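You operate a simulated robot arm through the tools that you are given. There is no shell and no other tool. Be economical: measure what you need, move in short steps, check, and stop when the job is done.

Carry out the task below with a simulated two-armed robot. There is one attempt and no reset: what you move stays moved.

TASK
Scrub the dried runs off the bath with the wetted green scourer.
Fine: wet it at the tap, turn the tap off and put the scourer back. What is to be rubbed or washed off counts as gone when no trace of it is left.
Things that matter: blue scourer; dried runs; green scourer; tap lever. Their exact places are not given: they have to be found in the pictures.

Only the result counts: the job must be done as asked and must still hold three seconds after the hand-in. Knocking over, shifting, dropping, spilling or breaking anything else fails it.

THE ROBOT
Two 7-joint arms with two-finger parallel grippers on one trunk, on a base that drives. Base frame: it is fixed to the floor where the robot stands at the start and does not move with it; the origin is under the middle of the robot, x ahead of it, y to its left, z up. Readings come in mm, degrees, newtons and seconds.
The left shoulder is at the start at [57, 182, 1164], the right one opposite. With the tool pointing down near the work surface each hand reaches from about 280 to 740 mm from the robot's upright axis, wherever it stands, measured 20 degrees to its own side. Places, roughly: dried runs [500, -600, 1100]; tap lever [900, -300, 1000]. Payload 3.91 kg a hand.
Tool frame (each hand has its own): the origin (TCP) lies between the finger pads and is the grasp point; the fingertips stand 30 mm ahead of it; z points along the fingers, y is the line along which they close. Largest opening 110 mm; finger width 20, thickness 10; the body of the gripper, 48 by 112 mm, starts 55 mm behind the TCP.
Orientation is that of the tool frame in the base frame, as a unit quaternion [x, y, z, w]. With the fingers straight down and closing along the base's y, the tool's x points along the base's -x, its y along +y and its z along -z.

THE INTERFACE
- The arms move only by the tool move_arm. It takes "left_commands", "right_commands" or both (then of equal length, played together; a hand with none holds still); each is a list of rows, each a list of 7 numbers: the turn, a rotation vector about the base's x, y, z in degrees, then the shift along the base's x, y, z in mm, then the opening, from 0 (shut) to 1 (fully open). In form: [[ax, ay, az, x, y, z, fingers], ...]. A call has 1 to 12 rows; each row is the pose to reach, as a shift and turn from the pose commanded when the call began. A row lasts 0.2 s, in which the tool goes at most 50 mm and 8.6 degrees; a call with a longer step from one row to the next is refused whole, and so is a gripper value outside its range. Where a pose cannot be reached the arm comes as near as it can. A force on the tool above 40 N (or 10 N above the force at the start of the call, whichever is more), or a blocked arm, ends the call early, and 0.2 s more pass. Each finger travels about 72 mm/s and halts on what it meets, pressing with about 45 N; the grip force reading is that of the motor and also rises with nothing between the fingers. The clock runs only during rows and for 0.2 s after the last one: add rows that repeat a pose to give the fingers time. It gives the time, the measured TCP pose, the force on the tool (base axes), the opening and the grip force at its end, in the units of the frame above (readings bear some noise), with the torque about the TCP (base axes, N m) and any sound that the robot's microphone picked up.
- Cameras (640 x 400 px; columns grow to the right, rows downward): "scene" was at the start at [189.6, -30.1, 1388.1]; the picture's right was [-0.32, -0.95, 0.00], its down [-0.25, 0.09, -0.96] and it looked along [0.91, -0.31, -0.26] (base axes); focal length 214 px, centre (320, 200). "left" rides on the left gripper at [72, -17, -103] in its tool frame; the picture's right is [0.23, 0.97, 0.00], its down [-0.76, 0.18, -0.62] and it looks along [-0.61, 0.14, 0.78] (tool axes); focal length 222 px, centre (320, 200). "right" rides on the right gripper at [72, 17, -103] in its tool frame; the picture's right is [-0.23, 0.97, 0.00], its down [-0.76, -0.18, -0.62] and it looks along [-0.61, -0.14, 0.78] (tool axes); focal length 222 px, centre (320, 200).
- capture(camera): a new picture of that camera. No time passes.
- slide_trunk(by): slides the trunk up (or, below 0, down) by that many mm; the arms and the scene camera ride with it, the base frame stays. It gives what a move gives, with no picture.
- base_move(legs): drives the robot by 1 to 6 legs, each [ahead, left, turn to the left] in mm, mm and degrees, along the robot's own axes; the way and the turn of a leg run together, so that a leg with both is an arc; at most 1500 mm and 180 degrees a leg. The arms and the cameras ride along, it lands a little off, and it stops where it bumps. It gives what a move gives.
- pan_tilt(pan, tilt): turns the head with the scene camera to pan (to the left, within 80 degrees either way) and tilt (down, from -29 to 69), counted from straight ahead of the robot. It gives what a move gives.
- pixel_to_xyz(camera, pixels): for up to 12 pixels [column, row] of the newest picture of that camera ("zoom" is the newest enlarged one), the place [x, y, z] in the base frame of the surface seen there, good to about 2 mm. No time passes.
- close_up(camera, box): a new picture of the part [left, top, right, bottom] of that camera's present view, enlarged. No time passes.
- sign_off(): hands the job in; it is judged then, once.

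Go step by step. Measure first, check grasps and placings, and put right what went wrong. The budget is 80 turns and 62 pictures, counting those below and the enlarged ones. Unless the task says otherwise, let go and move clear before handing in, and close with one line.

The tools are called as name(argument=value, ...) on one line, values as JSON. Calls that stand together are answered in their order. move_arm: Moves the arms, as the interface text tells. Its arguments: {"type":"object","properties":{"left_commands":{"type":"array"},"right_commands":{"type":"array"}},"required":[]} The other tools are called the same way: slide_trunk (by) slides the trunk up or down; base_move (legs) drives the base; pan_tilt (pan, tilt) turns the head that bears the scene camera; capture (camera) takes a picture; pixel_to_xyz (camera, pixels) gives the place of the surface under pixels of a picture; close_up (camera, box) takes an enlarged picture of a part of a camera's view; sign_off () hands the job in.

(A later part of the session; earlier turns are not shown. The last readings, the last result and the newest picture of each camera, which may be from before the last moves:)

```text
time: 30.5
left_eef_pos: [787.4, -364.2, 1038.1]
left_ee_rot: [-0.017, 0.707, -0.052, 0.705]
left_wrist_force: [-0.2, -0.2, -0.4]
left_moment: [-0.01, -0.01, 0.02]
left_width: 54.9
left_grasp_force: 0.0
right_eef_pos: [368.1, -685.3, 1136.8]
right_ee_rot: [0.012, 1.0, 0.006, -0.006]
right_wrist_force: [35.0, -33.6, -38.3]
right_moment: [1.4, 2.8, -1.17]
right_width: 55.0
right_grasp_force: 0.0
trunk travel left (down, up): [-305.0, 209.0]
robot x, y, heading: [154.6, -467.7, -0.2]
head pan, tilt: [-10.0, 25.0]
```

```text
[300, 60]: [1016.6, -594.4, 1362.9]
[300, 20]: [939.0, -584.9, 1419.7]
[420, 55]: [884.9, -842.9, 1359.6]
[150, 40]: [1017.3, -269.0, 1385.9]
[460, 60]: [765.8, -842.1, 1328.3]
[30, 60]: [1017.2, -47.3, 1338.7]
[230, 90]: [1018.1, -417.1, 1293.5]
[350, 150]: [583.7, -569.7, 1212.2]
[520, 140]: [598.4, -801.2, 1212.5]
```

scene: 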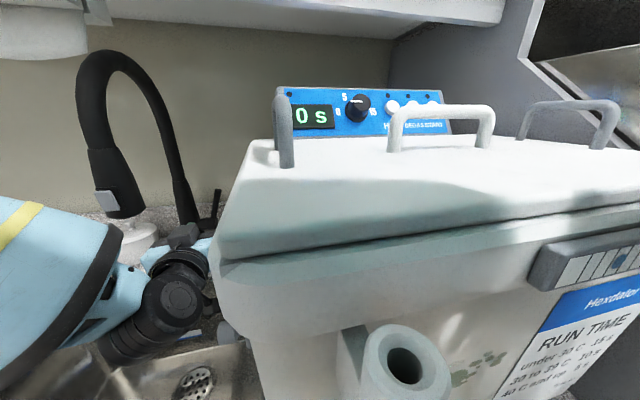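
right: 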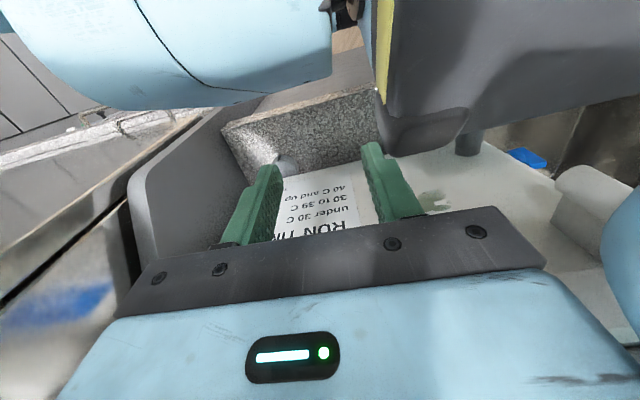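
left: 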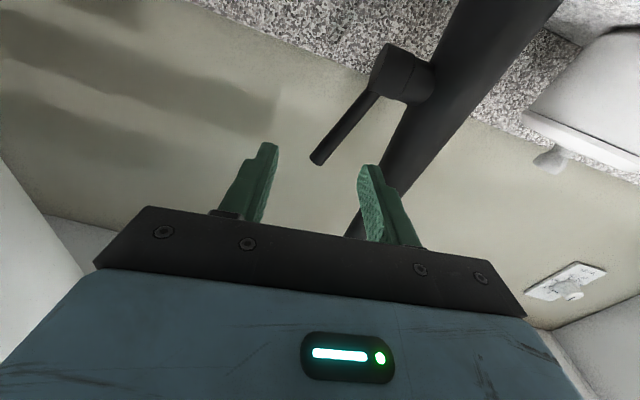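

The cabinet underside is at about z 1420, which leaves room to come at the lever from above at a steep pitch. I'll retract the left arm and see whether that frees the right one.

move_arm(left_commands=[[0, 0, 0, -40, 0, 0, 0.5], [0, 0, 0, -80, 5, 0, 0.5], [0, 0, 0, -120, 10, 0, 0.5], [0, 0, 0, -160, 25, 0, 0.5], [0, 0, 0, -190, 60, 5, 0.5], [0, 0, 0, -195, 90, 30, 0.5], [0, 0, 0, -200, 110, 60, 0.5], [0, 0, 0, -200, 120, 90, 0.5], [0, 0, 0, -200, 120, 110, 0.5]])

capture(camera="right")

```text
time: 32.5
left_eef_pos: [639.3, -260.0, 1183.7]
left_ee_rot: [-0.014, 0.706, -0.055, 0.706]
left_wrist_force: [-0.1, 0.2, 0.0]
left_moment: [0.0, -0.02, 0.04]
left_width: 55.0
left_grasp_force: 0.1
left hand out of reach, approached as far as the arm can: row 4, 5, 6, 7, 8, 9
right_eef_pos: [367.7, -687.1, 1136.8]
right_ee_rot: [0.012, 1.0, 0.008, -0.006]
right_wrist_force: [31.7, -16.0, -32.4]
right_moment: [-0.04, 2.7, -1.38]
right_width: 55.1
right_grasp_force: 0.1
trunk travel left (down, up): [-305.0, 209.0]
robot x, y, heading: [154.4, -469.2, 0.2]
head pan, tilt: [-10.0, 25.0]
```

```text
29 pictures are left
```

right: 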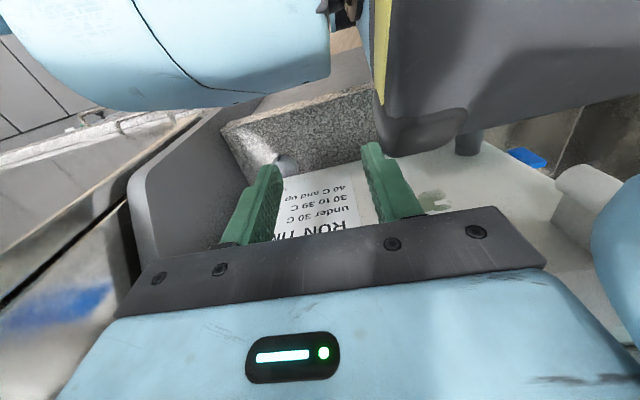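

The blue shape at the right edge of the picture is the robot's own head or shoulder, close to the right hand. I'll shift the right hand outward.

move_arm(right_commands=[[0, 0, 0, 0, -20, 0, 0.5], [0, 0, 0, 0, -40, 0, 0.5], [0, 0, 0, 0, -60, 0, 0.5]])

pixel_to_xyz(camera="right", pixels=[[630, 240], [450, 120], [420, 100], [240, 80], [100, 60], [600, 60], [160, 210]])

```text
time: 33.3
left_eef_pos: [640.0, -257.5, 1182.4]
left_ee_rot: [-0.014, 0.706, -0.054, 0.706]
left_wrist_force: [0.7, -0.2, 0.0]
left_moment: [-0.01, -0.01, -0.02]
left_width: 55.0
left_grasp_force: 0.0
right_eef_pos: [365.1, -744.7, 1137.3]
right_ee_rot: [0.011, 1.0, 0.007, -0.006]
right_wrist_force: [-0.1, 0.1, 0.1]
right_moment: [0.02, 0.0, -0.01]
right_width: 55.0
right_grasp_force: 0.0
trunk travel left (down, up): [-305.0, 209.0]
robot x, y, heading: [157.0, -473.8, 0.2]
head pan, tilt: [-10.0, 25.0]
```

```text
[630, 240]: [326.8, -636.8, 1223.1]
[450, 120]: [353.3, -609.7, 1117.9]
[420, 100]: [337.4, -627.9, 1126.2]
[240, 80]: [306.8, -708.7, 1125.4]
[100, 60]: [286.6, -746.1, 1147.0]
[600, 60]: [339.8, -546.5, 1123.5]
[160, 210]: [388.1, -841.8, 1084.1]
```

The right hand is free again. I'll back off, drive left, and raise the trunk so the right arm can come at the lever from above, over the bath lid.

base_move(legs=[[-60, 0, 0], [0, 240, 0]])

slide_trunk(by=170)

pan_tilt(pan=-25, tilt=25)

capture(camera="scene")

```text
time: 36.6
left_eef_pos: [579.9, -23.1, 1181.3]
left_ee_rot: [-0.014, 0.706, -0.055, 0.706]
left_wrist_force: [-0.3, -0.6, -0.3]
left_moment: [0.01, 0.02, 0.03]
left_width: 55.0
left_grasp_force: 0.0
right_eef_pos: [307.0, -509.2, 1136.5]
right_ee_rot: [0.011, 1.0, 0.008, -0.005]
right_wrist_force: [0.8, 0.1, 0.7]
right_moment: [0.0, 0.01, -0.01]
right_width: 55.0
right_grasp_force: 0.0
trunk travel left (down, up): [-305.0, 209.0]
robot x, y, heading: [97.5, -234.1, 0.1]
head pan, tilt: [-10.0, 25.0]
```

```text
time: 38.5
left_eef_pos: [582.3, -22.1, 1352.2]
left_ee_rot: [-0.015, 0.706, -0.055, 0.706]
left_wrist_force: [0.5, 0.0, 0.7]
left_moment: [0.02, -0.02, 0.01]
left_width: 55.2
left_grasp_force: 0.1
right_eef_pos: [307.5, -508.7, 1306.1]
right_ee_rot: [0.012, 1.0, 0.008, -0.008]
right_wrist_force: [0.4, -0.2, -0.7]
right_moment: [0.01, 0.0, 0.02]
right_width: 55.2
right_grasp_force: 0.1
trunk travel left (down, up): [-475.0, 39.0]
robot x, y, heading: [97.3, -231.8, 0.1]
head pan, tilt: [-10.0, 25.0]
```

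```text
time: 39.2
left_eef_pos: [580.5, -22.4, 1351.7]
left_ee_rot: [-0.015, 0.706, -0.055, 0.706]
left_wrist_force: [0.1, -1.3, -0.7]
left_moment: [0.01, -0.01, 0.0]
left_width: 55.3
left_grasp_force: 0.1
right_eef_pos: [307.0, -508.7, 1306.5]
right_ee_rot: [0.011, 1.0, 0.007, -0.006]
right_wrist_force: [0.7, 0.0, -1.0]
right_moment: [0.0, 0.02, 0.01]
right_width: 55.2
right_grasp_force: 0.0
trunk travel left (down, up): [-475.0, 39.0]
robot x, y, heading: [99.2, -238.1, 0.1]
head pan, tilt: [-25.0, 25.0]
```

```text
28 pictures are left
```

scene: 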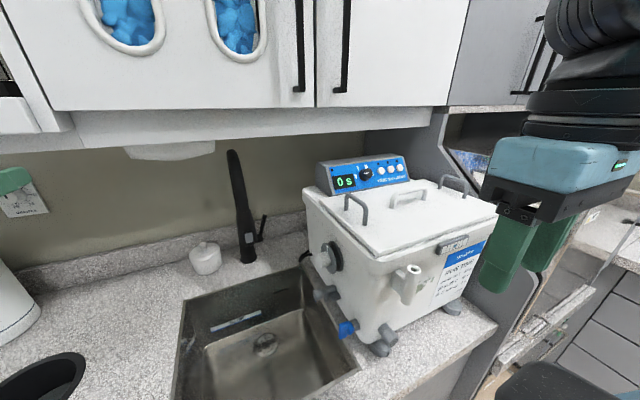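

The right hand hangs at (307,-509,1306). I'll carry it forward above the lid, pitching to 45° as it comes to y -380.

move_arm(right_commands=[[0, 0, 0, 30, 0, 5, 0.5], [0, -3, 0, 65, 10, 5, 0.5], [0, -8, 0, 100, 30, 5, 0.5], [0, -14, 0, 135, 55, 5, 0.5], [0, -20, 0, 170, 80, 0, 0.5], [0, -26, 0, 200, 105, -5, 0.5], [0, -32, 0, 230, 128, -15, 0.5], [0, -38, 0, 260, 128, -30, 0.5], [0, -44, 0, 290, 128, -45, 0.5], [0, -46, 0, 320, 128, -60, 0.5]])

capture(camera="scene")

capture(camera="right")

```text
time: 41.5
left_eef_pos: [582.0, -21.6, 1351.1]
left_ee_rot: [-0.014, 0.706, -0.055, 0.706]
left_wrist_force: [0.6, 0.4, 0.4]
left_moment: [-0.03, -0.02, -0.01]
left_width: 55.1
left_grasp_force: 0.1
right_eef_pos: [625.2, -379.7, 1245.2]
right_ee_rot: [0.007, 0.923, 0.012, 0.385]
right_wrist_force: [0.6, -0.2, -0.3]
right_moment: [0.01, -0.02, 0.0]
right_width: 55.0
right_grasp_force: 0.0
trunk travel left (down, up): [-475.0, 39.0]
robot x, y, heading: [98.5, -233.2, 0.3]
head pan, tilt: [-25.0, 25.0]
```

```text
27 pictures are left
```

scene: 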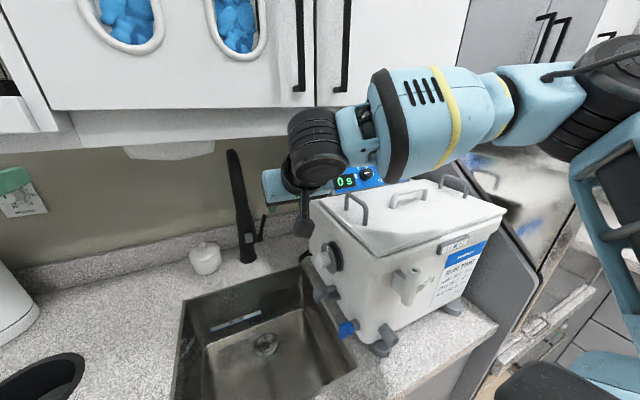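

```text
26 pictures are left
```

right: 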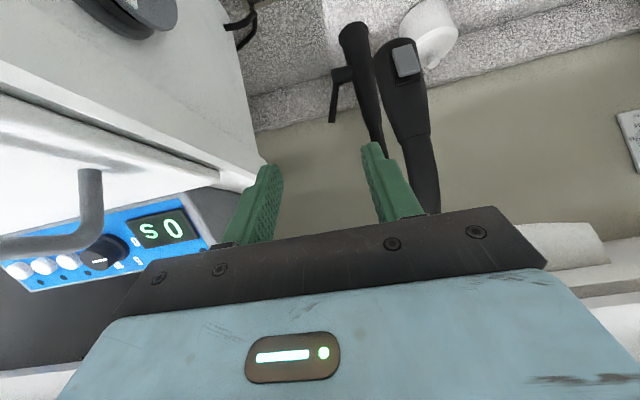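

The approach works: the forearm runs over the lid and the rod is in view at (335,95) of the right picture. I'll measure clearances before descending.

pixel_to_xyz(camera="scene", pixels=[[390, 170], [450, 155], [490, 130], [400, 110], [305, 165], [305, 225], [350, 200], [395, 192], [345, 165], [300, 240]])

pixel_to_xyz(camera="right", pixels=[[332, 118], [340, 75], [385, 150], [405, 60], [415, 180], [240, 180]])

```text
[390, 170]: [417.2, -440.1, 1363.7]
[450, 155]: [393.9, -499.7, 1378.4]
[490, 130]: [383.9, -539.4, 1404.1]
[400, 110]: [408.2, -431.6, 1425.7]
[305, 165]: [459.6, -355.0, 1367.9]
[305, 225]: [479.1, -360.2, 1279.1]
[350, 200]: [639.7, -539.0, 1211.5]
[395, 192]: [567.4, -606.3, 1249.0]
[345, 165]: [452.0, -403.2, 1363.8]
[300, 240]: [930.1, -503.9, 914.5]
```

```text
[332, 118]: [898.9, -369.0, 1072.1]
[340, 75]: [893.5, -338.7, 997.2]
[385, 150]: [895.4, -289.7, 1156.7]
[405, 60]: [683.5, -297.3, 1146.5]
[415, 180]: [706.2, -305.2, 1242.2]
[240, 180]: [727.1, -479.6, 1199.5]
```

Clearances are good if I stay at y -376 and pitch a bit steeper. I'll advance in a straight line partway, then check.

move_arm(right_commands=[[0, 2, 0, 36, 2, -20, 0.5], [0, 4, 0, 72, 4, -42, 0.5], [0, 6, 0, 108, 4, -66, 0.5], [0, 8, 0, 144, 4, -92, 0.5], [0, 8, 0, 180, 4, -118, 0.5]])

capture(camera="right")

capture(camera="scene")

```text
time: 42.7
left_eef_pos: [576.1, -18.1, 1353.9]
left_ee_rot: [-0.014, 0.704, -0.056, 0.708]
left_wrist_force: [-0.4, -0.8, 0.3]
left_moment: [0.01, 0.01, 0.01]
left_width: 55.0
left_grasp_force: 0.0
right_eef_pos: [754.4, -423.6, 1175.5]
right_ee_rot: [-0.005, 0.941, 0.023, 0.338]
right_wrist_force: [-19.7, 21.6, 27.2]
right_moment: [-2.11, 0.94, -1.94]
right_width: 49.3
right_grasp_force: 0.0
right hand out of reach, approached as far as the arm can: row 2, 3, 4, 5
trunk travel left (down, up): [-475.0, 39.0]
robot x, y, heading: [93.5, -233.1, 0.3]
head pan, tilt: [-25.0, 25.0]
stopped in row 5 (right hand): the force on the tool passed its limit at 59 N (the readings are from after the stop); the commanded pose is now the measured one
```

```text
25 pictures are left
```

right: 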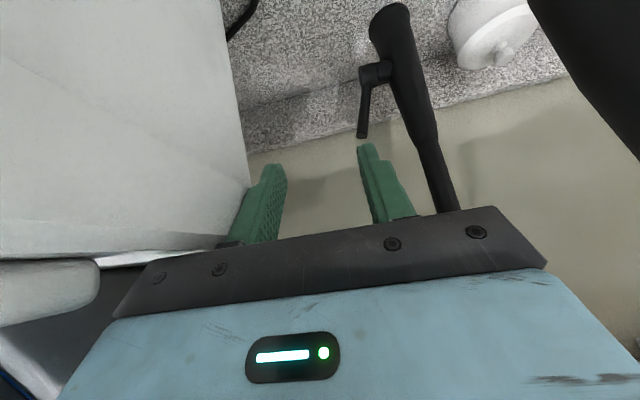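

```text
24 pictures are left
```

scene: 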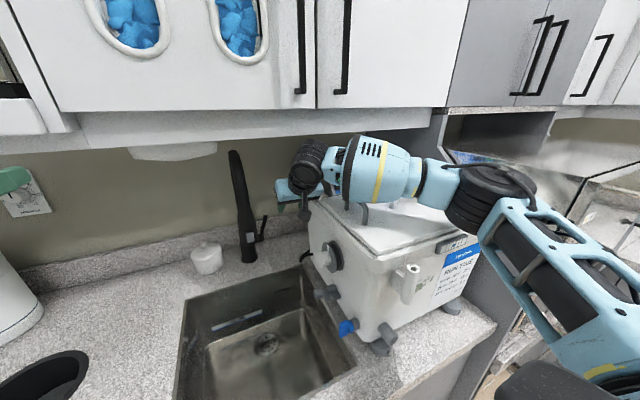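

The arm ran out of reach, drifted right, and a finger touched the bath's side. I'll lift clear and back, lower the left hand, and then bring the base closer.

move_arm(right_commands=[[0, 0, 0, -5, 12, 10, 0.5], [0, 0, 0, -30, 30, 30, 0.5], [0, 0, 0, -70, 40, 50, 0.5], [0, 0, 0, -110, 45, 65, 0.5], [0, 0, 0, -130, 45, 75, 0.5]], left_commands=[[0, 0, 0, 0, 0, -25, 0.5], [0, 0, 0, 0, 0, -50, 0.5], [0, 0, 0, 0, 0, -80, 0.5], [0, 0, 0, 0, 0, -110, 0.5], [0, 0, 0, 0, 0, -140, 0.5]])

base_move(legs=[[90, 30, 0]])

close_up(camera="scene", box=[200, 60, 520, 260])

```text
time: 43.9
left_eef_pos: [572.5, -3.1, 1292.3]
left_ee_rot: [-0.013, 0.707, -0.055, 0.705]
left_wrist_force: [1.1, -0.6, 0.4]
left_moment: [0.01, -0.01, 0.04]
left_width: 55.2
left_grasp_force: 0.2
left hand out of reach, approached as far as the arm can: row 3, 4, 5
right_eef_pos: [629.3, -386.5, 1238.4]
right_ee_rot: [0.001, 0.944, 0.02, 0.33]
right_wrist_force: [0.7, 0.3, 0.1]
right_moment: [-0.02, 0.01, 0.0]
right_width: 55.1
right_grasp_force: 0.1
trunk travel left (down, up): [-475.0, 39.0]
robot x, y, heading: [96.5, -231.3, 0.3]
head pan, tilt: [-25.0, 25.0]
```

```text
time: 45.0
left_eef_pos: [660.3, 26.6, 1294.0]
left_ee_rot: [-0.013, 0.707, -0.054, 0.705]
left_wrist_force: [0.3, 0.4, -0.3]
left_moment: [-0.04, -0.05, 0.01]
left_width: 54.7
left_grasp_force: 0.1
right_eef_pos: [717.0, -357.2, 1238.5]
right_ee_rot: [0.001, 0.943, 0.019, 0.332]
right_wrist_force: [-0.2, -0.3, 0.3]
right_moment: [0.0, -0.01, 0.0]
right_width: 55.0
right_grasp_force: 0.1
trunk travel left (down, up): [-475.0, 39.0]
robot x, y, heading: [184.6, -204.8, -0.0]
head pan, tilt: [-25.0, 25.0]
```

```text
2.00 times, centred on (360, 160) of scene
```

zoom: 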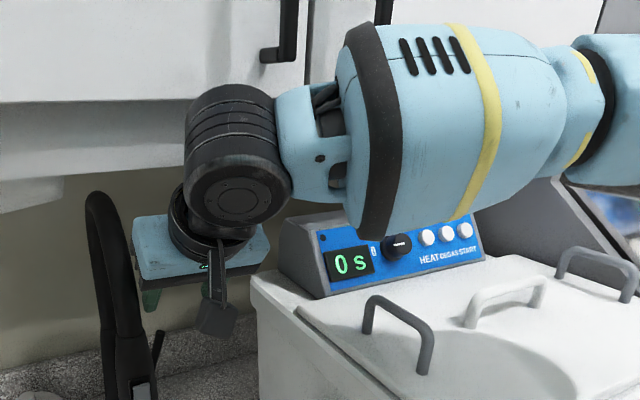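

The base is at x 185 with no bump. I'll shift the right hand to y -377 first, then come down along the line to the rod.

move_arm(right_commands=[[0, 0, 0, 0, -20, 0, 0.5], [0, 0, 0, 30, -22, -25, 0.5], [0, 0, 0, 60, -22, -50, 0.5], [0, 0, 0, 90, -22, -78, 0.5], [0, 0, 0, 115, -22, -105, 0.5]])

capture(camera="right")

```text
time: 46.2
left_eef_pos: [663.8, 26.4, 1292.2]
left_ee_rot: [-0.012, 0.707, -0.054, 0.705]
left_wrist_force: [1.0, 0.0, 0.4]
left_moment: [0.01, -0.01, -0.04]
left_width: 55.1
left_grasp_force: 0.1
right_eef_pos: [835.6, -379.2, 1131.9]
right_ee_rot: [0.002, 0.944, 0.019, 0.331]
right_wrist_force: [-0.4, -0.2, -0.3]
right_moment: [0.0, 0.02, 0.01]
right_width: 55.0
right_grasp_force: 0.0
trunk travel left (down, up): [-475.0, 39.0]
robot x, y, heading: [189.7, -207.0, -0.1]
head pan, tilt: [-25.0, 25.0]
```

```text
22 pictures are left
```

right: 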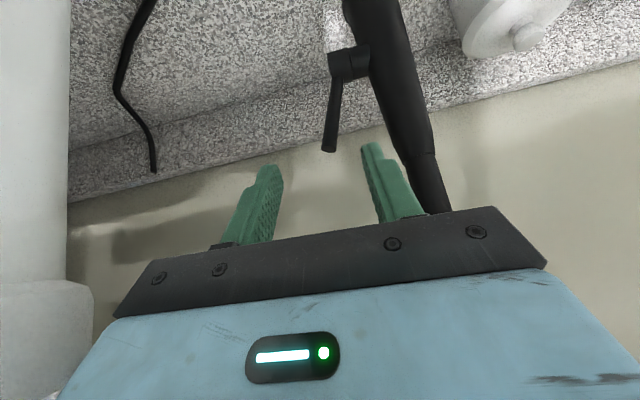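

The rod is centred between the fingers, and the forearm stays clear. I'll descend the next 35 mm and check the forearm over the control box.

move_arm(right_commands=[[0, 0, 0, 15, 3, -17, 0.5], [0, 0, 0, 30, 4, -34, 0.5]])

close_up(camera="scene", box=[200, 60, 520, 260])

```text
time: 47.0
left_eef_pos: [659.6, 27.9, 1292.5]
left_ee_rot: [-0.012, 0.706, -0.056, 0.706]
left_wrist_force: [0.0, 0.4, -0.5]
left_moment: [-0.01, -0.02, -0.02]
left_width: 54.7
left_grasp_force: 0.0
right_eef_pos: [852.5, -385.7, 1138.3]
right_ee_rot: [0.013, 0.931, 0.029, 0.364]
right_wrist_force: [0.2, -0.4, -0.5]
right_moment: [0.02, -0.03, 0.02]
right_width: 55.0
right_grasp_force: 0.0
right hand out of reach, approached as far as the arm can: row 1, 2
trunk travel left (down, up): [-475.0, 39.0]
robot x, y, heading: [188.5, -204.5, -0.0]
head pan, tilt: [-25.0, 25.0]
stopped in row 2 (right hand): the arm was blocked; the commanded pose is now the measured one
```

```text
2.00 times, centred on (360, 160) of scene
```

zoom: 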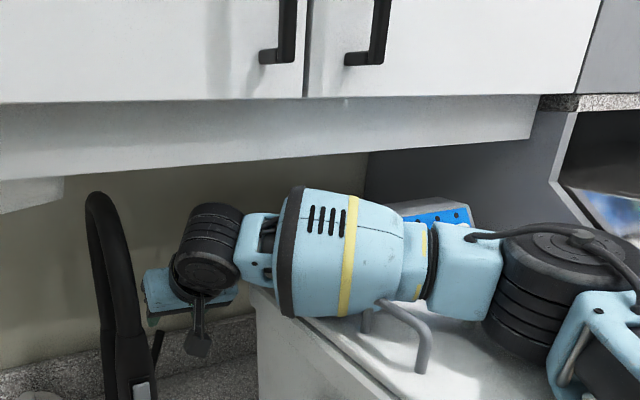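

The forearm is resting against the lid handle, so I'll back out at once. Moving the base about 230 mm left should keep the elbow off the bath.

move_arm(right_commands=[[0, 0, 0, -15, 3, 12, 0.5], [0, 0, 0, -45, 6, 40, 0.5], [0, 0, 0, -80, 6, 68, 0.5], [0, 0, 0, -110, 6, 95, 0.5], [0, 0, 0, -140, 6, 110, 0.5]])

base_move(legs=[[-100, 0, 0], [0, 220, 0]])

capture(camera="scene")

```text
time: 48.2
left_eef_pos: [660.7, 26.6, 1293.5]
left_ee_rot: [-0.014, 0.706, -0.054, 0.706]
left_wrist_force: [-0.4, 0.3, -0.3]
left_moment: [0.0, 0.02, 0.03]
left_width: 55.4
left_grasp_force: 0.1
right_eef_pos: [710.7, -379.3, 1233.8]
right_ee_rot: [0.007, 0.935, 0.028, 0.354]
right_wrist_force: [-0.3, 0.2, 0.2]
right_moment: [0.04, -0.05, 0.0]
right_width: 54.8
right_grasp_force: 0.0
trunk travel left (down, up): [-475.0, 39.0]
robot x, y, heading: [184.1, -200.0, -0.1]
head pan, tilt: [-25.0, 25.0]
```

```text
time: 51.5
left_eef_pos: [563.5, 238.9, 1293.4]
left_ee_rot: [-0.011, 0.706, -0.057, 0.705]
left_wrist_force: [0.5, 0.4, 0.0]
left_moment: [0.0, -0.04, 0.01]
left_width: 55.0
left_grasp_force: 0.1
right_eef_pos: [612.4, -166.7, 1232.6]
right_ee_rot: [0.01, 0.935, 0.026, 0.353]
right_wrist_force: [0.0, -1.3, -0.1]
right_moment: [0.0, -0.01, -0.04]
right_width: 55.1
right_grasp_force: 0.1
trunk travel left (down, up): [-475.0, 39.0]
robot x, y, heading: [84.2, 15.3, -0.1]
head pan, tilt: [-25.0, 25.0]
```

```text
20 pictures are left
```

scene: 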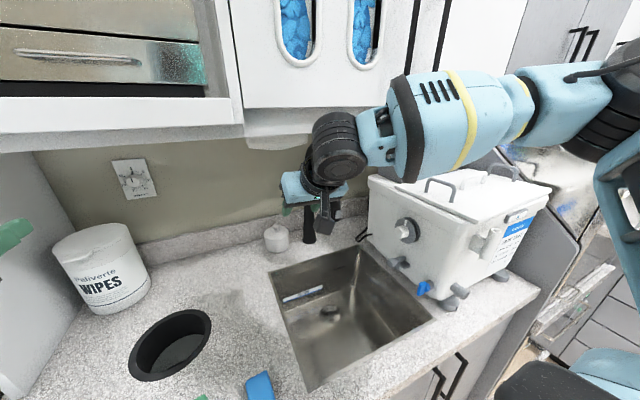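

The bath looks unmoved and the arm is clear. I'll swing the right hand to y -376 while pulling the left hand back a little.

move_arm(right_commands=[[0, 0, 0, 0, -35, 5, 0.5], [0, 0, 0, 0, -70, 5, 0.5], [0, 0, 0, 0, -105, 5, 0.5], [0, 0, 0, 0, -140, 5, 0.5], [0, 0, 0, 0, -175, 5, 0.5], [0, 0, 0, 0, -212, 5, 0.5]], left_commands=[[0, 0, 0, -15, -10, 0, 0.5], [0, 0, 0, -30, -20, 0, 0.5], [0, 0, 0, -45, -30, 0, 0.5], [0, 0, 0, -60, -30, 0, 0.5], [0, 0, 0, -70, -30, 0, 0.5], [0, 0, 0, -80, -30, 0, 0.5]])

base_move(legs=[[100, 0, 0]])

capture(camera="scene")

```text
time: 52.9
left_eef_pos: [544.4, 198.2, 1313.1]
left_ee_rot: [-0.011, 0.706, -0.056, 0.706]
left_wrist_force: [-0.1, -0.1, 0.3]
left_moment: [-0.03, 0.01, -0.01]
left_width: 55.0
left_grasp_force: 0.0
left hand out of reach, approached as far as the arm can: row 1, 2, 3, 4, 5, 6
right_eef_pos: [612.7, -377.5, 1238.0]
right_ee_rot: [0.009, 0.935, 0.028, 0.353]
right_wrist_force: [0.0, -0.3, 0.0]
right_moment: [0.05, 0.02, 0.02]
right_width: 54.8
right_grasp_force: 0.0
trunk travel left (down, up): [-475.0, 39.0]
robot x, y, heading: [89.2, 7.9, 0.0]
head pan, tilt: [-25.0, 25.0]
```

```text
time: 54.0
left_eef_pos: [643.8, 198.2, 1313.0]
left_ee_rot: [-0.012, 0.706, -0.056, 0.706]
left_wrist_force: [1.0, 0.3, 0.4]
left_moment: [0.01, 0.01, -0.02]
left_width: 55.0
left_grasp_force: 0.1
right_eef_pos: [710.0, -375.9, 1238.2]
right_ee_rot: [0.01, 0.935, 0.026, 0.353]
right_wrist_force: [1.1, -0.6, -0.3]
right_moment: [0.01, -0.01, 0.01]
right_width: 55.1
right_grasp_force: 0.1
trunk travel left (down, up): [-475.0, 39.0]
robot x, y, heading: [187.4, 10.2, -0.2]
head pan, tilt: [-25.0, 25.0]
```

```text
19 pictures are left
```

scene: 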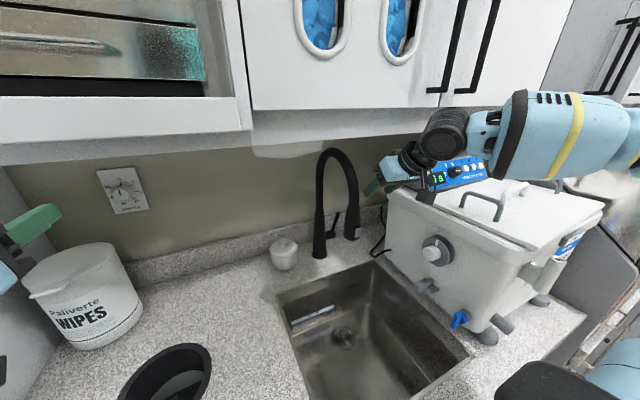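

The forearm now comes from further left and the lever is visible. I'll zoom to check the display, then advance partway.

move_arm(right_commands=[[0, 0, 0, 30, 0, -28, 0.5], [0, 0, 0, 60, 0, -56, 0.5], [0, 0, 0, 90, 0, -84, 0.5], [0, 0, 0, 120, 0, -112, 0.5]])

close_up(camera="scene", box=[300, 80, 620, 280])

```text
time: 55.0
left_eef_pos: [644.7, 198.5, 1314.1]
left_ee_rot: [-0.012, 0.707, -0.055, 0.705]
left_wrist_force: [0.4, -0.2, 0.9]
left_moment: [0.02, 0.01, 0.02]
left_width: 55.0
left_grasp_force: 0.1
right_eef_pos: [832.4, -373.8, 1126.3]
right_ee_rot: [0.009, 0.935, 0.027, 0.354]
right_wrist_force: [-0.3, 0.1, -0.5]
right_moment: [0.02, 0.01, 0.0]
right_width: 55.0
right_grasp_force: 0.1
trunk travel left (down, up): [-475.0, 39.0]
robot x, y, heading: [183.0, 8.6, -0.1]
head pan, tilt: [-25.0, 25.0]
```

```text
2.00 times, centred on (460, 180) of scene
```

zoom: 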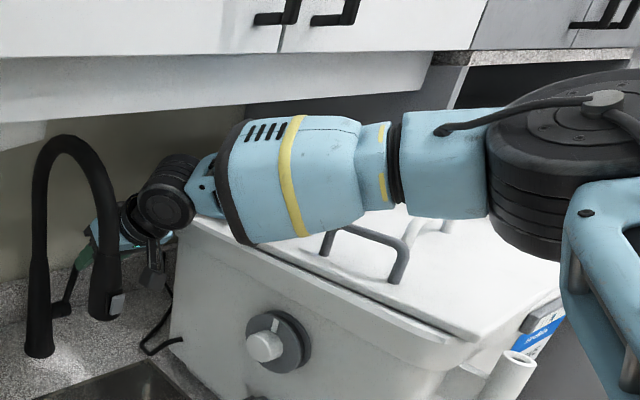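

The forearm again passes over the bath, so I'll measure its underside against the handle.

pixel_to_xyz(camera="zoom", pixels=[[275, 238], [335, 215], [390, 200], [450, 210], [530, 245], [350, 235], [400, 255], [300, 130], [440, 120], [235, 215], [165, 200], [155, 250]])

```text
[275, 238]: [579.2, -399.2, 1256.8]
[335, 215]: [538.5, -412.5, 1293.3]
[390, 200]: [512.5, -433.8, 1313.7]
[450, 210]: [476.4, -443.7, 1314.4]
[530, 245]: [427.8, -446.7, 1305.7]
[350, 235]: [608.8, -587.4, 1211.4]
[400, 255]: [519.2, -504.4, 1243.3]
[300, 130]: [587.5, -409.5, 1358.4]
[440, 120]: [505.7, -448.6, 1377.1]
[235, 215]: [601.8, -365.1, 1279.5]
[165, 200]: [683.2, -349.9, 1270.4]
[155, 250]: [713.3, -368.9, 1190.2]
```

The forearm's underside is about 1250, close to the handle top at 1245. A steeper pitch plus the last 39 mm of trunk lift will carry it higher for the final descent.

slide_trunk(by=38)

move_arm(right_commands=[[0, 6, 0, 10, -2, 0, 0.5], [0, 12, 0, 20, -3, -15, 0.5], [0, 17, 0, 32, -3, -38, 0.5], [0, 17, 0, 42, -3, -60, 0.5]])

close_up(camera="scene", box=[300, 80, 620, 280])

pixel_to_xyz(camera="zoom", pixels=[[275, 225], [335, 205], [390, 190], [400, 255], [50, 290], [70, 300]])

```text
time: 55.9
left_eef_pos: [643.6, 198.0, 1348.7]
left_ee_rot: [-0.012, 0.707, -0.055, 0.705]
left_wrist_force: [0.1, -0.1, 0.5]
left_moment: [0.0, -0.02, 0.02]
left_width: 55.1
left_grasp_force: 0.1
right_eef_pos: [831.2, -375.5, 1163.1]
right_ee_rot: [0.009, 0.936, 0.027, 0.351]
right_wrist_force: [-0.2, 0.3, -0.5]
right_moment: [0.03, -0.02, 0.01]
right_width: 54.8
right_grasp_force: 0.0
trunk travel left (down, up): [-513.0, 1.0]
robot x, y, heading: [186.3, 13.0, -0.3]
head pan, tilt: [-25.0, 25.0]
```

```text
time: 56.9
left_eef_pos: [650.0, 197.2, 1347.8]
left_ee_rot: [-0.012, 0.709, -0.055, 0.703]
left_wrist_force: [0.3, 0.1, 0.5]
left_moment: [-0.04, -0.03, 0.03]
left_width: 55.1
left_grasp_force: 0.0
right_eef_pos: [861.6, -379.6, 1099.4]
right_ee_rot: [0.012, 0.978, 0.026, 0.207]
right_wrist_force: [0.1, 0.1, -0.5]
right_moment: [0.01, 0.04, 0.02]
right_width: 54.7
right_grasp_force: 0.0
right hand out of reach, approached as far as the arm can: row 3, 4
trunk travel left (down, up): [-513.0, 1.0]
robot x, y, heading: [189.2, 13.3, -0.4]
head pan, tilt: [-25.0, 25.0]
```

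```text
2.00 times, centred on (460, 180) of scene
```

zoom: 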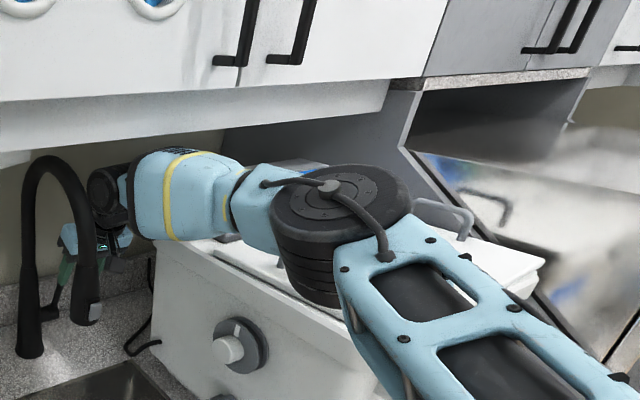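

```text
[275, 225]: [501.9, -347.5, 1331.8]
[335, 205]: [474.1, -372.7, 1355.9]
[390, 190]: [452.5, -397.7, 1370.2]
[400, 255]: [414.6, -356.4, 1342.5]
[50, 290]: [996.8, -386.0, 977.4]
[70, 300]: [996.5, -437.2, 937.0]
```

The hand is at (862,-380,1099), nearly at full reach. I'll lower the left hand away from the shelf, creep the base 33 mm forward, and look from the right camera.

move_arm(left_commands=[[0, 0, 0, 0, 0, -25, 0.5], [0, 0, 0, 0, 0, -50, 0.5], [0, 0, 0, 0, 0, -75, 0.5]])

base_move(legs=[[33, 0, 0]])

capture(camera="right")

```text
time: 57.6
left_eef_pos: [641.0, 218.3, 1329.6]
left_ee_rot: [-0.012, 0.708, -0.056, 0.704]
left_wrist_force: [-0.3, 0.3, -0.7]
left_moment: [0.0, 0.02, 0.03]
left_width: 55.1
left_grasp_force: 0.0
left hand out of reach, approached as far as the arm can: row 1, 2, 3
right_eef_pos: [856.4, -381.2, 1107.5]
right_ee_rot: [0.012, 0.977, 0.025, 0.212]
right_wrist_force: [0.2, 0.4, 0.5]
right_moment: [0.02, -0.01, -0.01]
right_width: 54.9
right_grasp_force: 0.1
trunk travel left (down, up): [-513.0, 1.0]
robot x, y, heading: [182.7, 7.6, -0.2]
head pan, tilt: [-25.0, 25.0]
```

```text
time: 58.5
left_eef_pos: [655.7, 218.1, 1328.2]
left_ee_rot: [-0.012, 0.708, -0.056, 0.704]
left_wrist_force: [-0.7, -1.0, -0.1]
left_moment: [0.0, -0.01, 0.0]
left_width: 55.3
left_grasp_force: 0.0
right_eef_pos: [870.8, -380.2, 1105.5]
right_ee_rot: [0.013, 0.977, 0.026, 0.211]
right_wrist_force: [0.7, 0.1, -0.7]
right_moment: [0.01, 0.0, 0.01]
right_width: 54.9
right_grasp_force: 0.1
trunk travel left (down, up): [-513.0, 1.0]
robot x, y, heading: [195.9, 7.3, -0.1]
head pan, tilt: [-25.0, 25.0]
stopped in leg 1: the robot was blocked; the commanded pose is now the measured one
```

```text
16 pictures are left
```

right: 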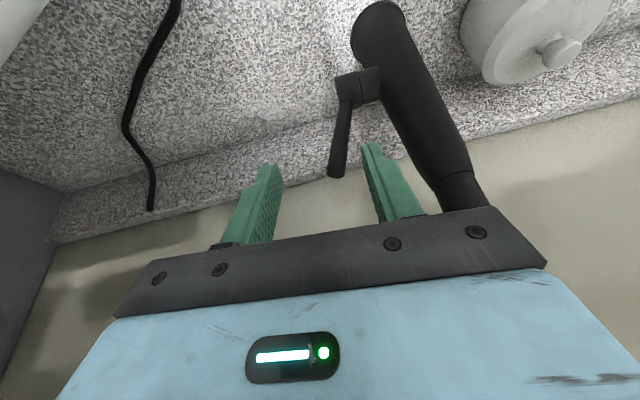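

The base touches the counter at x 196, so the arm must do the rest. The rod is in line between the fingers, so I'll rotate the wrist forward and descend onto it.

move_arm(right_commands=[[0, -6, 0, 16, 2, 2, 0.5], [0, -12, 0, 30, 4, -2, 0.5], [0, -12, 0, 30, 4, -20, 0.5], [0, -12, 0, 28, 4, -38, 0.5]])

capture(camera="right")

```text
time: 59.5
left_eef_pos: [653.7, 216.9, 1330.1]
left_ee_rot: [-0.012, 0.708, -0.056, 0.704]
left_wrist_force: [0.6, 0.1, 1.1]
left_moment: [-0.03, 0.03, -0.01]
left_width: 55.1
left_grasp_force: 0.1
right_eef_pos: [889.2, -375.4, 1071.0]
right_ee_rot: [0.012, 0.949, 0.026, 0.314]
right_wrist_force: [-0.7, -0.5, 0.2]
right_moment: [-0.02, 0.02, 0.01]
right_width: 55.0
right_grasp_force: 0.1
right hand out of reach, approached as far as the arm can: row 3, 4
trunk travel left (down, up): [-513.0, 1.0]
robot x, y, heading: [196.0, 9.2, -0.2]
head pan, tilt: [-25.0, 25.0]
```

```text
15 pictures are left
```

right: 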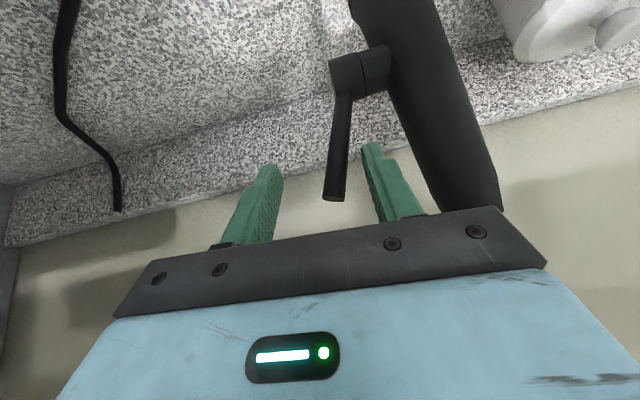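

The rod lies between the finger pads. I'll close on it and pull it forward in small steps, listening for water.

move_arm(right_commands=[[0, 0, 0, 0, 5, 0, 0.3], [0, 0, 0, 0, 7, 0, 0.1], [0, 0, 0, 0, 7, 0, 0.0], [0, 0, 0, 0, 7, 0, 0.0], [0, 0, 0, -8, 7, 0, 0.0], [0, 0, 0, -16, 7, -1, 0.0], [0, 0, 0, -24, 7, -3, 0.0], [0, 0, 0, -32, 7, -6, 0.0]])

capture(camera="right")

```text
time: 61.3
left_eef_pos: [652.8, 217.1, 1329.3]
left_ee_rot: [-0.013, 0.708, -0.056, 0.704]
left_wrist_force: [-0.1, 0.6, -0.7]
left_moment: [0.02, 0.03, -0.01]
left_width: 55.1
left_grasp_force: 0.1
right_eef_pos: [857.7, -372.9, 1065.3]
right_ee_rot: [0.011, 0.949, 0.025, 0.313]
right_wrist_force: [0.1, 0.4, 0.0]
right_moment: [0.0, 0.0, -0.03]
right_width: 0.1
right_grasp_force: 38.3
trunk travel left (down, up): [-513.0, 1.0]
robot x, y, heading: [197.2, 8.6, -0.3]
head pan, tilt: [-25.0, 25.0]
```

```text
14 pictures are left
```

right: 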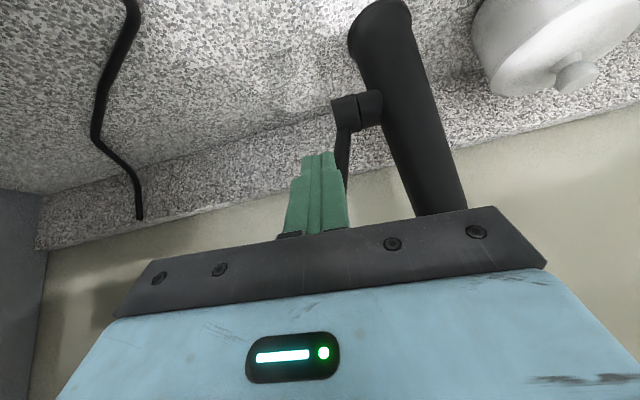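

The fingers closed on nothing (width 0.1 mm), and the rod is just beyond them at (345,165). I'll measure where the rod is now.

pixel_to_xyz(camera="right", pixels=[[342, 145], [344, 165], [346, 182], [347, 190], [345, 115], [318, 156], [318, 200]])

move_arm(right_commands=[[0, 0, 0, 0, 0, 0, 0.15], [0, 0, 0, 0, 0, 0, 0.35], [0, 0, 0, 0, 0, 0, 0.5], [0, 0, 0, 0, 0, 0, 0.5]])

close_up(camera="right", box=[220, 60, 460, 230])

pixel_to_xyz(camera="zoom", pixels=[[320, 250], [325, 300], [318, 330], [310, 350], [322, 220], [130, 300], [390, 240]])

```text
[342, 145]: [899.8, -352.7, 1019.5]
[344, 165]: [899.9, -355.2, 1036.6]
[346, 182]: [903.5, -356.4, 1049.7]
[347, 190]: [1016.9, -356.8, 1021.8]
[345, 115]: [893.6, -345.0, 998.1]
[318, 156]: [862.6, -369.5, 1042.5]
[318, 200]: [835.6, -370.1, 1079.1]
```

```text
time: 62.3
left_eef_pos: [652.8, 217.8, 1329.9]
left_ee_rot: [-0.012, 0.708, -0.056, 0.704]
left_wrist_force: [-0.6, 0.7, 0.8]
left_moment: [0.0, -0.02, 0.01]
left_width: 55.0
left_grasp_force: 0.1
right_eef_pos: [858.9, -370.7, 1065.8]
right_ee_rot: [0.011, 0.949, 0.027, 0.314]
right_wrist_force: [0.1, -0.1, 0.6]
right_moment: [0.0, 0.0, 0.02]
right_width: 55.2
right_grasp_force: 0.1
trunk travel left (down, up): [-513.0, 1.0]
robot x, y, heading: [199.5, 13.1, -0.4]
head pan, tilt: [-25.0, 25.0]
```

```text
2.35 times, centred on (340, 145) of right
```

zoom: 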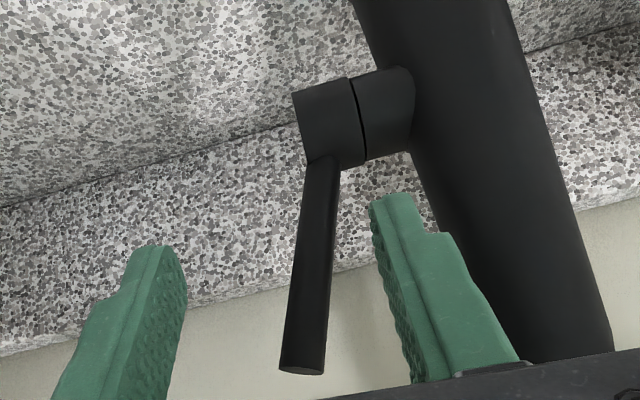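

```text
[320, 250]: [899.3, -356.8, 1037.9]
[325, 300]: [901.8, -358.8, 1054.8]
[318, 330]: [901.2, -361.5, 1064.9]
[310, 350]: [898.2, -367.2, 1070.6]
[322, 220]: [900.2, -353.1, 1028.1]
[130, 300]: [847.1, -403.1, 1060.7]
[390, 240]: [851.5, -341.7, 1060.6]
```

The lever hasn't moved. I'll advance again, deeper this time, close without pulling, and read the width.

move_arm(right_commands=[[0, 0, 0, 14, 1, 3, 0.5], [0, 0, 0, 28, 2, 3, 0.5], [0, 0, 0, 40, 3, 0, 0.5], [0, 0, 0, 42, 3, -6, 0.4], [0, 0, 0, 42, 3, -6, 0.2], [0, 0, 0, 42, 3, -6, 0.0], [0, 0, 0, 42, 3, -6, 0.0], [0, 0, 0, 42, 3, -6, 0.0]])

close_up(camera="right", box=[220, 60, 460, 230])

```text
time: 64.1
left_eef_pos: [653.1, 219.7, 1329.8]
left_ee_rot: [-0.012, 0.708, -0.056, 0.704]
left_wrist_force: [-0.5, -0.1, -0.2]
left_moment: [-0.01, 0.0, -0.03]
left_width: 55.0
left_grasp_force: 0.1
right_eef_pos: [886.9, -364.5, 1065.7]
right_ee_rot: [0.011, 0.949, 0.027, 0.313]
right_wrist_force: [-1.3, 13.7, -1.5]
right_moment: [1.38, 0.13, 0.33]
right_width: 17.8
right_grasp_force: 44.6
right hand out of reach, approached as far as the arm can: row 3, 4, 5, 6, 7, 8
trunk travel left (down, up): [-513.0, 1.0]
robot x, y, heading: [198.7, 11.5, -0.2]
head pan, tilt: [-25.0, 25.0]
```

```text
2.35 times, centred on (340, 145) of right
```

zoom: 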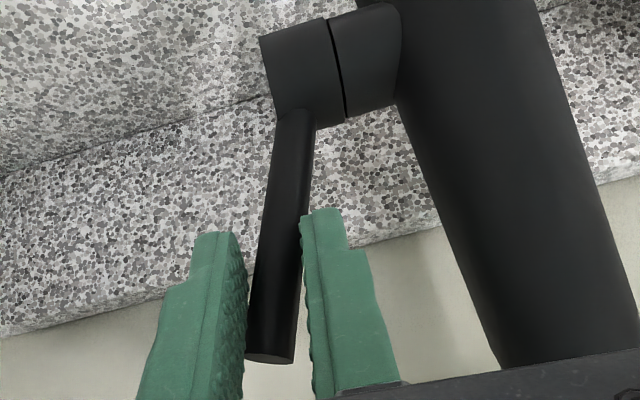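

The rod is gripped now at a width of 17.8 mm. I'll pull it forward gently and read the force.

move_arm(right_commands=[[0, 0, 0, -6, 0, 0, 0.0], [0, 0, 0, -12, 0, 0, 0.0]])

```text
time: 64.7
left_eef_pos: [654.1, 220.4, 1330.3]
left_ee_rot: [-0.013, 0.708, -0.056, 0.704]
left_wrist_force: [-0.6, 0.3, -0.2]
left_moment: [0.02, -0.03, 0.02]
left_width: 55.2
left_grasp_force: 0.0
right_eef_pos: [876.5, -364.0, 1066.6]
right_ee_rot: [0.009, 0.949, 0.027, 0.314]
right_wrist_force: [6.2, 18.1, -1.0]
right_moment: [0.66, -0.48, 0.35]
right_width: 13.8
right_grasp_force: 45.3
trunk travel left (down, up): [-513.0, 1.0]
robot x, y, heading: [191.7, 11.3, -0.1]
head pan, tilt: [-25.0, 25.0]
```

The width fell to 13.8 mm with only 6 N of resistance. I'll look to see whether the lever turned or slipped.

close_up(camera="right", box=[220, 60, 460, 230])

pixel_to_xyz(camera="zoom", pixels=[[290, 150], [285, 200], [280, 250], [275, 290], [272, 320], [285, 170]])

```text
2.35 times, centred on (340, 145) of right
```

zoom: 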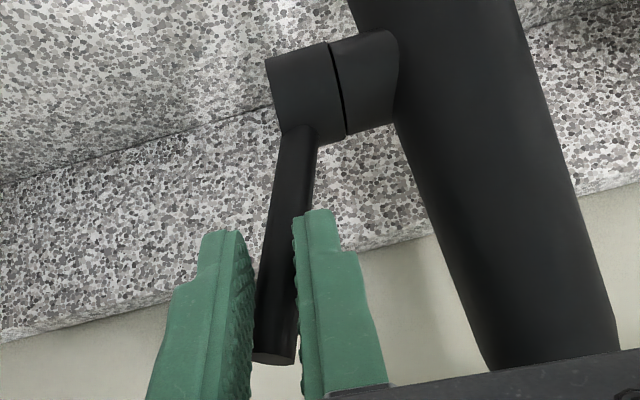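

```text
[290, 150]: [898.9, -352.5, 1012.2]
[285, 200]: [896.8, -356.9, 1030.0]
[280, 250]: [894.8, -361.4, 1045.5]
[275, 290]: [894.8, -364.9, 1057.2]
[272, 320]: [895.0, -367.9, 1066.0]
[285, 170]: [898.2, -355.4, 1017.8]
```

The lever did lean forward about 5° (tip x 895, was 901), so forward is the right direction. I'll take a lower, deeper grip using the trunk.

move_arm(right_commands=[[0, 0, 0, 0, -3, 0, 0.2], [0, 0, 0, 0, -4, 0, 0.4], [0, 0, 0, 0, -4, 0, 0.4]])

slide_trunk(by=-20)

move_arm(right_commands=[[0, 0, 0, 8, 2, 0, 0.4], [0, 0, 0, 16, 4, 0, 0.3], [0, 0, 0, 16, 4, 0, 0.0], [0, 0, 0, 16, 4, 0, 0.0], [0, 0, 0, 16, 4, 0, 0.0], [0, 0, 0, 10, 4, 0, 0.0], [0, 0, 0, 4, 4, 0, 0.0], [0, 0, 0, -2, 4, -1, 0.0], [0, 0, 0, -8, 4, -2, 0.0]])

```text
time: 65.5
left_eef_pos: [653.0, 217.9, 1330.2]
left_ee_rot: [-0.012, 0.707, -0.056, 0.704]
left_wrist_force: [-0.3, -1.1, -0.3]
left_moment: [0.02, 0.03, -0.01]
left_width: 55.1
left_grasp_force: 0.1
right_eef_pos: [873.8, -373.2, 1064.7]
right_ee_rot: [0.012, 0.949, 0.025, 0.314]
right_wrist_force: [0.0, 1.0, 0.1]
right_moment: [0.0, 0.01, 0.01]
right_width: 43.9
right_grasp_force: 0.1
trunk travel left (down, up): [-513.0, 1.0]
robot x, y, heading: [197.7, 9.9, -0.3]
head pan, tilt: [-25.0, 25.0]
```

```text
time: 66.2
left_eef_pos: [652.4, 216.5, 1310.1]
left_ee_rot: [-0.012, 0.707, -0.055, 0.705]
left_wrist_force: [-0.7, -1.0, 1.0]
left_moment: [-0.01, 0.02, 0.04]
left_width: 55.2
left_grasp_force: 0.0
right_eef_pos: [875.0, -371.7, 1046.2]
right_ee_rot: [0.011, 0.949, 0.027, 0.315]
right_wrist_force: [0.0, 0.8, -0.1]
right_moment: [0.0, 0.02, -0.01]
right_width: 43.9
right_grasp_force: 0.1
trunk travel left (down, up): [-493.0, 21.0]
robot x, y, heading: [195.6, 11.6, -0.0]
head pan, tilt: [-25.0, 25.0]
```

```text
time: 68.2
left_eef_pos: [652.6, 214.4, 1309.1]
left_ee_rot: [-0.01, 0.708, -0.057, 0.704]
left_wrist_force: [1.0, -0.6, -0.6]
left_moment: [0.01, -0.03, 0.01]
left_width: 54.9
left_grasp_force: 0.1
right_eef_pos: [863.6, -375.4, 1042.7]
right_ee_rot: [0.014, 0.949, 0.024, 0.313]
right_wrist_force: [-0.8, -0.3, -0.9]
right_moment: [-0.01, 0.01, 0.03]
right_width: 0.0
right_grasp_force: 38.1
trunk travel left (down, up): [-493.0, 21.0]
robot x, y, heading: [202.8, 8.8, -0.1]
head pan, tilt: [-25.0, 25.0]
```

It slipped off again. I'll look before the next try.

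close_up(camera="right", box=[220, 60, 460, 230])

pixel_to_xyz(camera="zoom", pixels=[[290, 120], [295, 160], [290, 200], [300, 140], [310, 180], [285, 240]])

```text
2.35 times, centred on (340, 145) of right
```

zoom: 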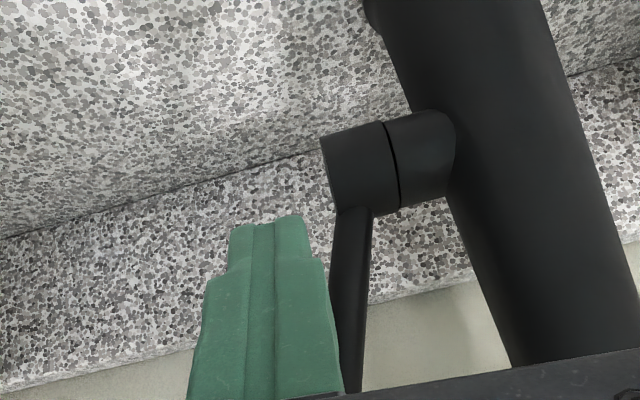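

```text
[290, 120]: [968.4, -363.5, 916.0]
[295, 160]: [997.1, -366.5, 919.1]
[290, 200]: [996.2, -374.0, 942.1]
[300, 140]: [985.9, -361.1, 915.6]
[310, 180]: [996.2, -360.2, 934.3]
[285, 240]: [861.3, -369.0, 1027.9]
```

pixel_to_xyz(camera="zoom", pixels=[[353, 220], [352, 260], [352, 300], [352, 340], [353, 375], [360, 385]])

move_arm(right_commands=[[0, 0, 0, 0, 0, 0, 0.2], [0, 0, 0, 0, 4, 0, 0.4], [0, 0, 0, 0, 8, 0, 0.5], [0, 0, 0, 14, 10, 0, 0.5], [0, 0, 0, 28, 10, 0, 0.5], [0, 0, 0, 36, 10, 0, 0.4], [0, 0, 0, 36, 10, 0, 0.2], [0, 0, 0, 36, 10, 0, 0.0], [0, 0, 0, 36, 10, 0, 0.0], [0, 0, 0, 36, 10, 0, 0.0]])

```text
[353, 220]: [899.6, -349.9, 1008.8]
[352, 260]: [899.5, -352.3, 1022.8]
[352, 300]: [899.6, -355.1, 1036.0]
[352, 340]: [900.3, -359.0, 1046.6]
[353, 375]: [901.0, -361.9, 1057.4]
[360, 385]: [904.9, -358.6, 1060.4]
```

```text
time: 70.4
left_eef_pos: [653.0, 215.6, 1310.6]
left_ee_rot: [-0.011, 0.708, -0.054, 0.704]
left_wrist_force: [0.2, -0.2, 0.7]
left_moment: [0.03, 0.01, 0.01]
left_width: 54.7
left_grasp_force: 0.2
right_eef_pos: [902.0, -359.1, 1042.8]
right_ee_rot: [0.012, 0.949, 0.028, 0.314]
right_wrist_force: [-0.3, -9.3, -0.5]
right_moment: [2.17, -0.07, -0.03]
right_width: 23.1
right_grasp_force: 45.1
trunk travel left (down, up): [-493.0, 21.0]
robot x, y, heading: [192.9, 9.3, -0.2]
head pan, tilt: [-25.0, 25.0]
```

The lever had returned to upright and is now gripped deep (width 23 mm). I'll pull 14 mm and read the resistance.

move_arm(right_commands=[[0, 0, 0, -7, 0, 0, 0.0], [0, 0, 0, -14, 0, 0, 0.0]])

```text
time: 71.0
left_eef_pos: [652.9, 216.6, 1310.5]
left_ee_rot: [-0.012, 0.707, -0.055, 0.705]
left_wrist_force: [-1.2, 0.1, 0.8]
left_moment: [0.0, -0.02, -0.03]
left_width: 54.8
left_grasp_force: 0.0
right_eef_pos: [885.7, -356.5, 1041.3]
right_ee_rot: [0.01, 0.95, 0.026, 0.311]
right_wrist_force: [7.7, -3.6, -2.8]
right_moment: [1.14, -0.34, -0.09]
right_width: 18.7
right_grasp_force: 45.2
trunk travel left (down, up): [-493.0, 21.0]
robot x, y, heading: [198.4, 11.8, -0.2]
head pan, tilt: [-25.0, 25.0]
```

That met 7.7 N and some slipping, with no sound. I'll try the other way and push the rod back while it's gripped.

move_arm(right_commands=[[0, 0, 0, 8, 0, 0, 0.0], [0, 0, 0, 16, 0, 0, 0.0], [0, 0, 0, 24, 0, -1, 0.0], [0, 0, 0, 32, 0, -2, 0.0], [0, 0, 0, 40, 0, -4, 0.0]])

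close_up(camera="right", box=[220, 60, 460, 230])

```text
time: 71.5
left_eef_pos: [648.0, 217.0, 1312.9]
left_ee_rot: [-0.011, 0.706, -0.058, 0.706]
left_wrist_force: [-0.1, 0.2, 0.2]
left_moment: [0.0, 0.02, -0.02]
left_width: 54.4
left_grasp_force: 0.1
right_eef_pos: [890.0, -356.4, 1042.8]
right_ee_rot: [0.013, 0.952, 0.027, 0.306]
right_wrist_force: [-27.2, 2.1, 10.6]
right_moment: [1.22, 0.08, 0.13]
right_width: 18.9
right_grasp_force: 46.0
trunk travel left (down, up): [-493.0, 21.0]
robot x, y, heading: [195.8, 10.6, -0.3]
head pan, tilt: [-25.0, 25.0]
stopped in row 2 (right hand): the force on the tool passed its limit at 55 N (the readings are from after the stop); the commanded pose is now the measured one
```

```text
2.35 times, centred on (340, 145) of right
```

zoom: 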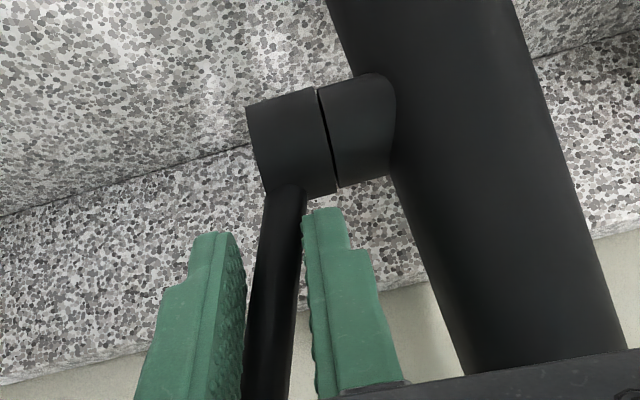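

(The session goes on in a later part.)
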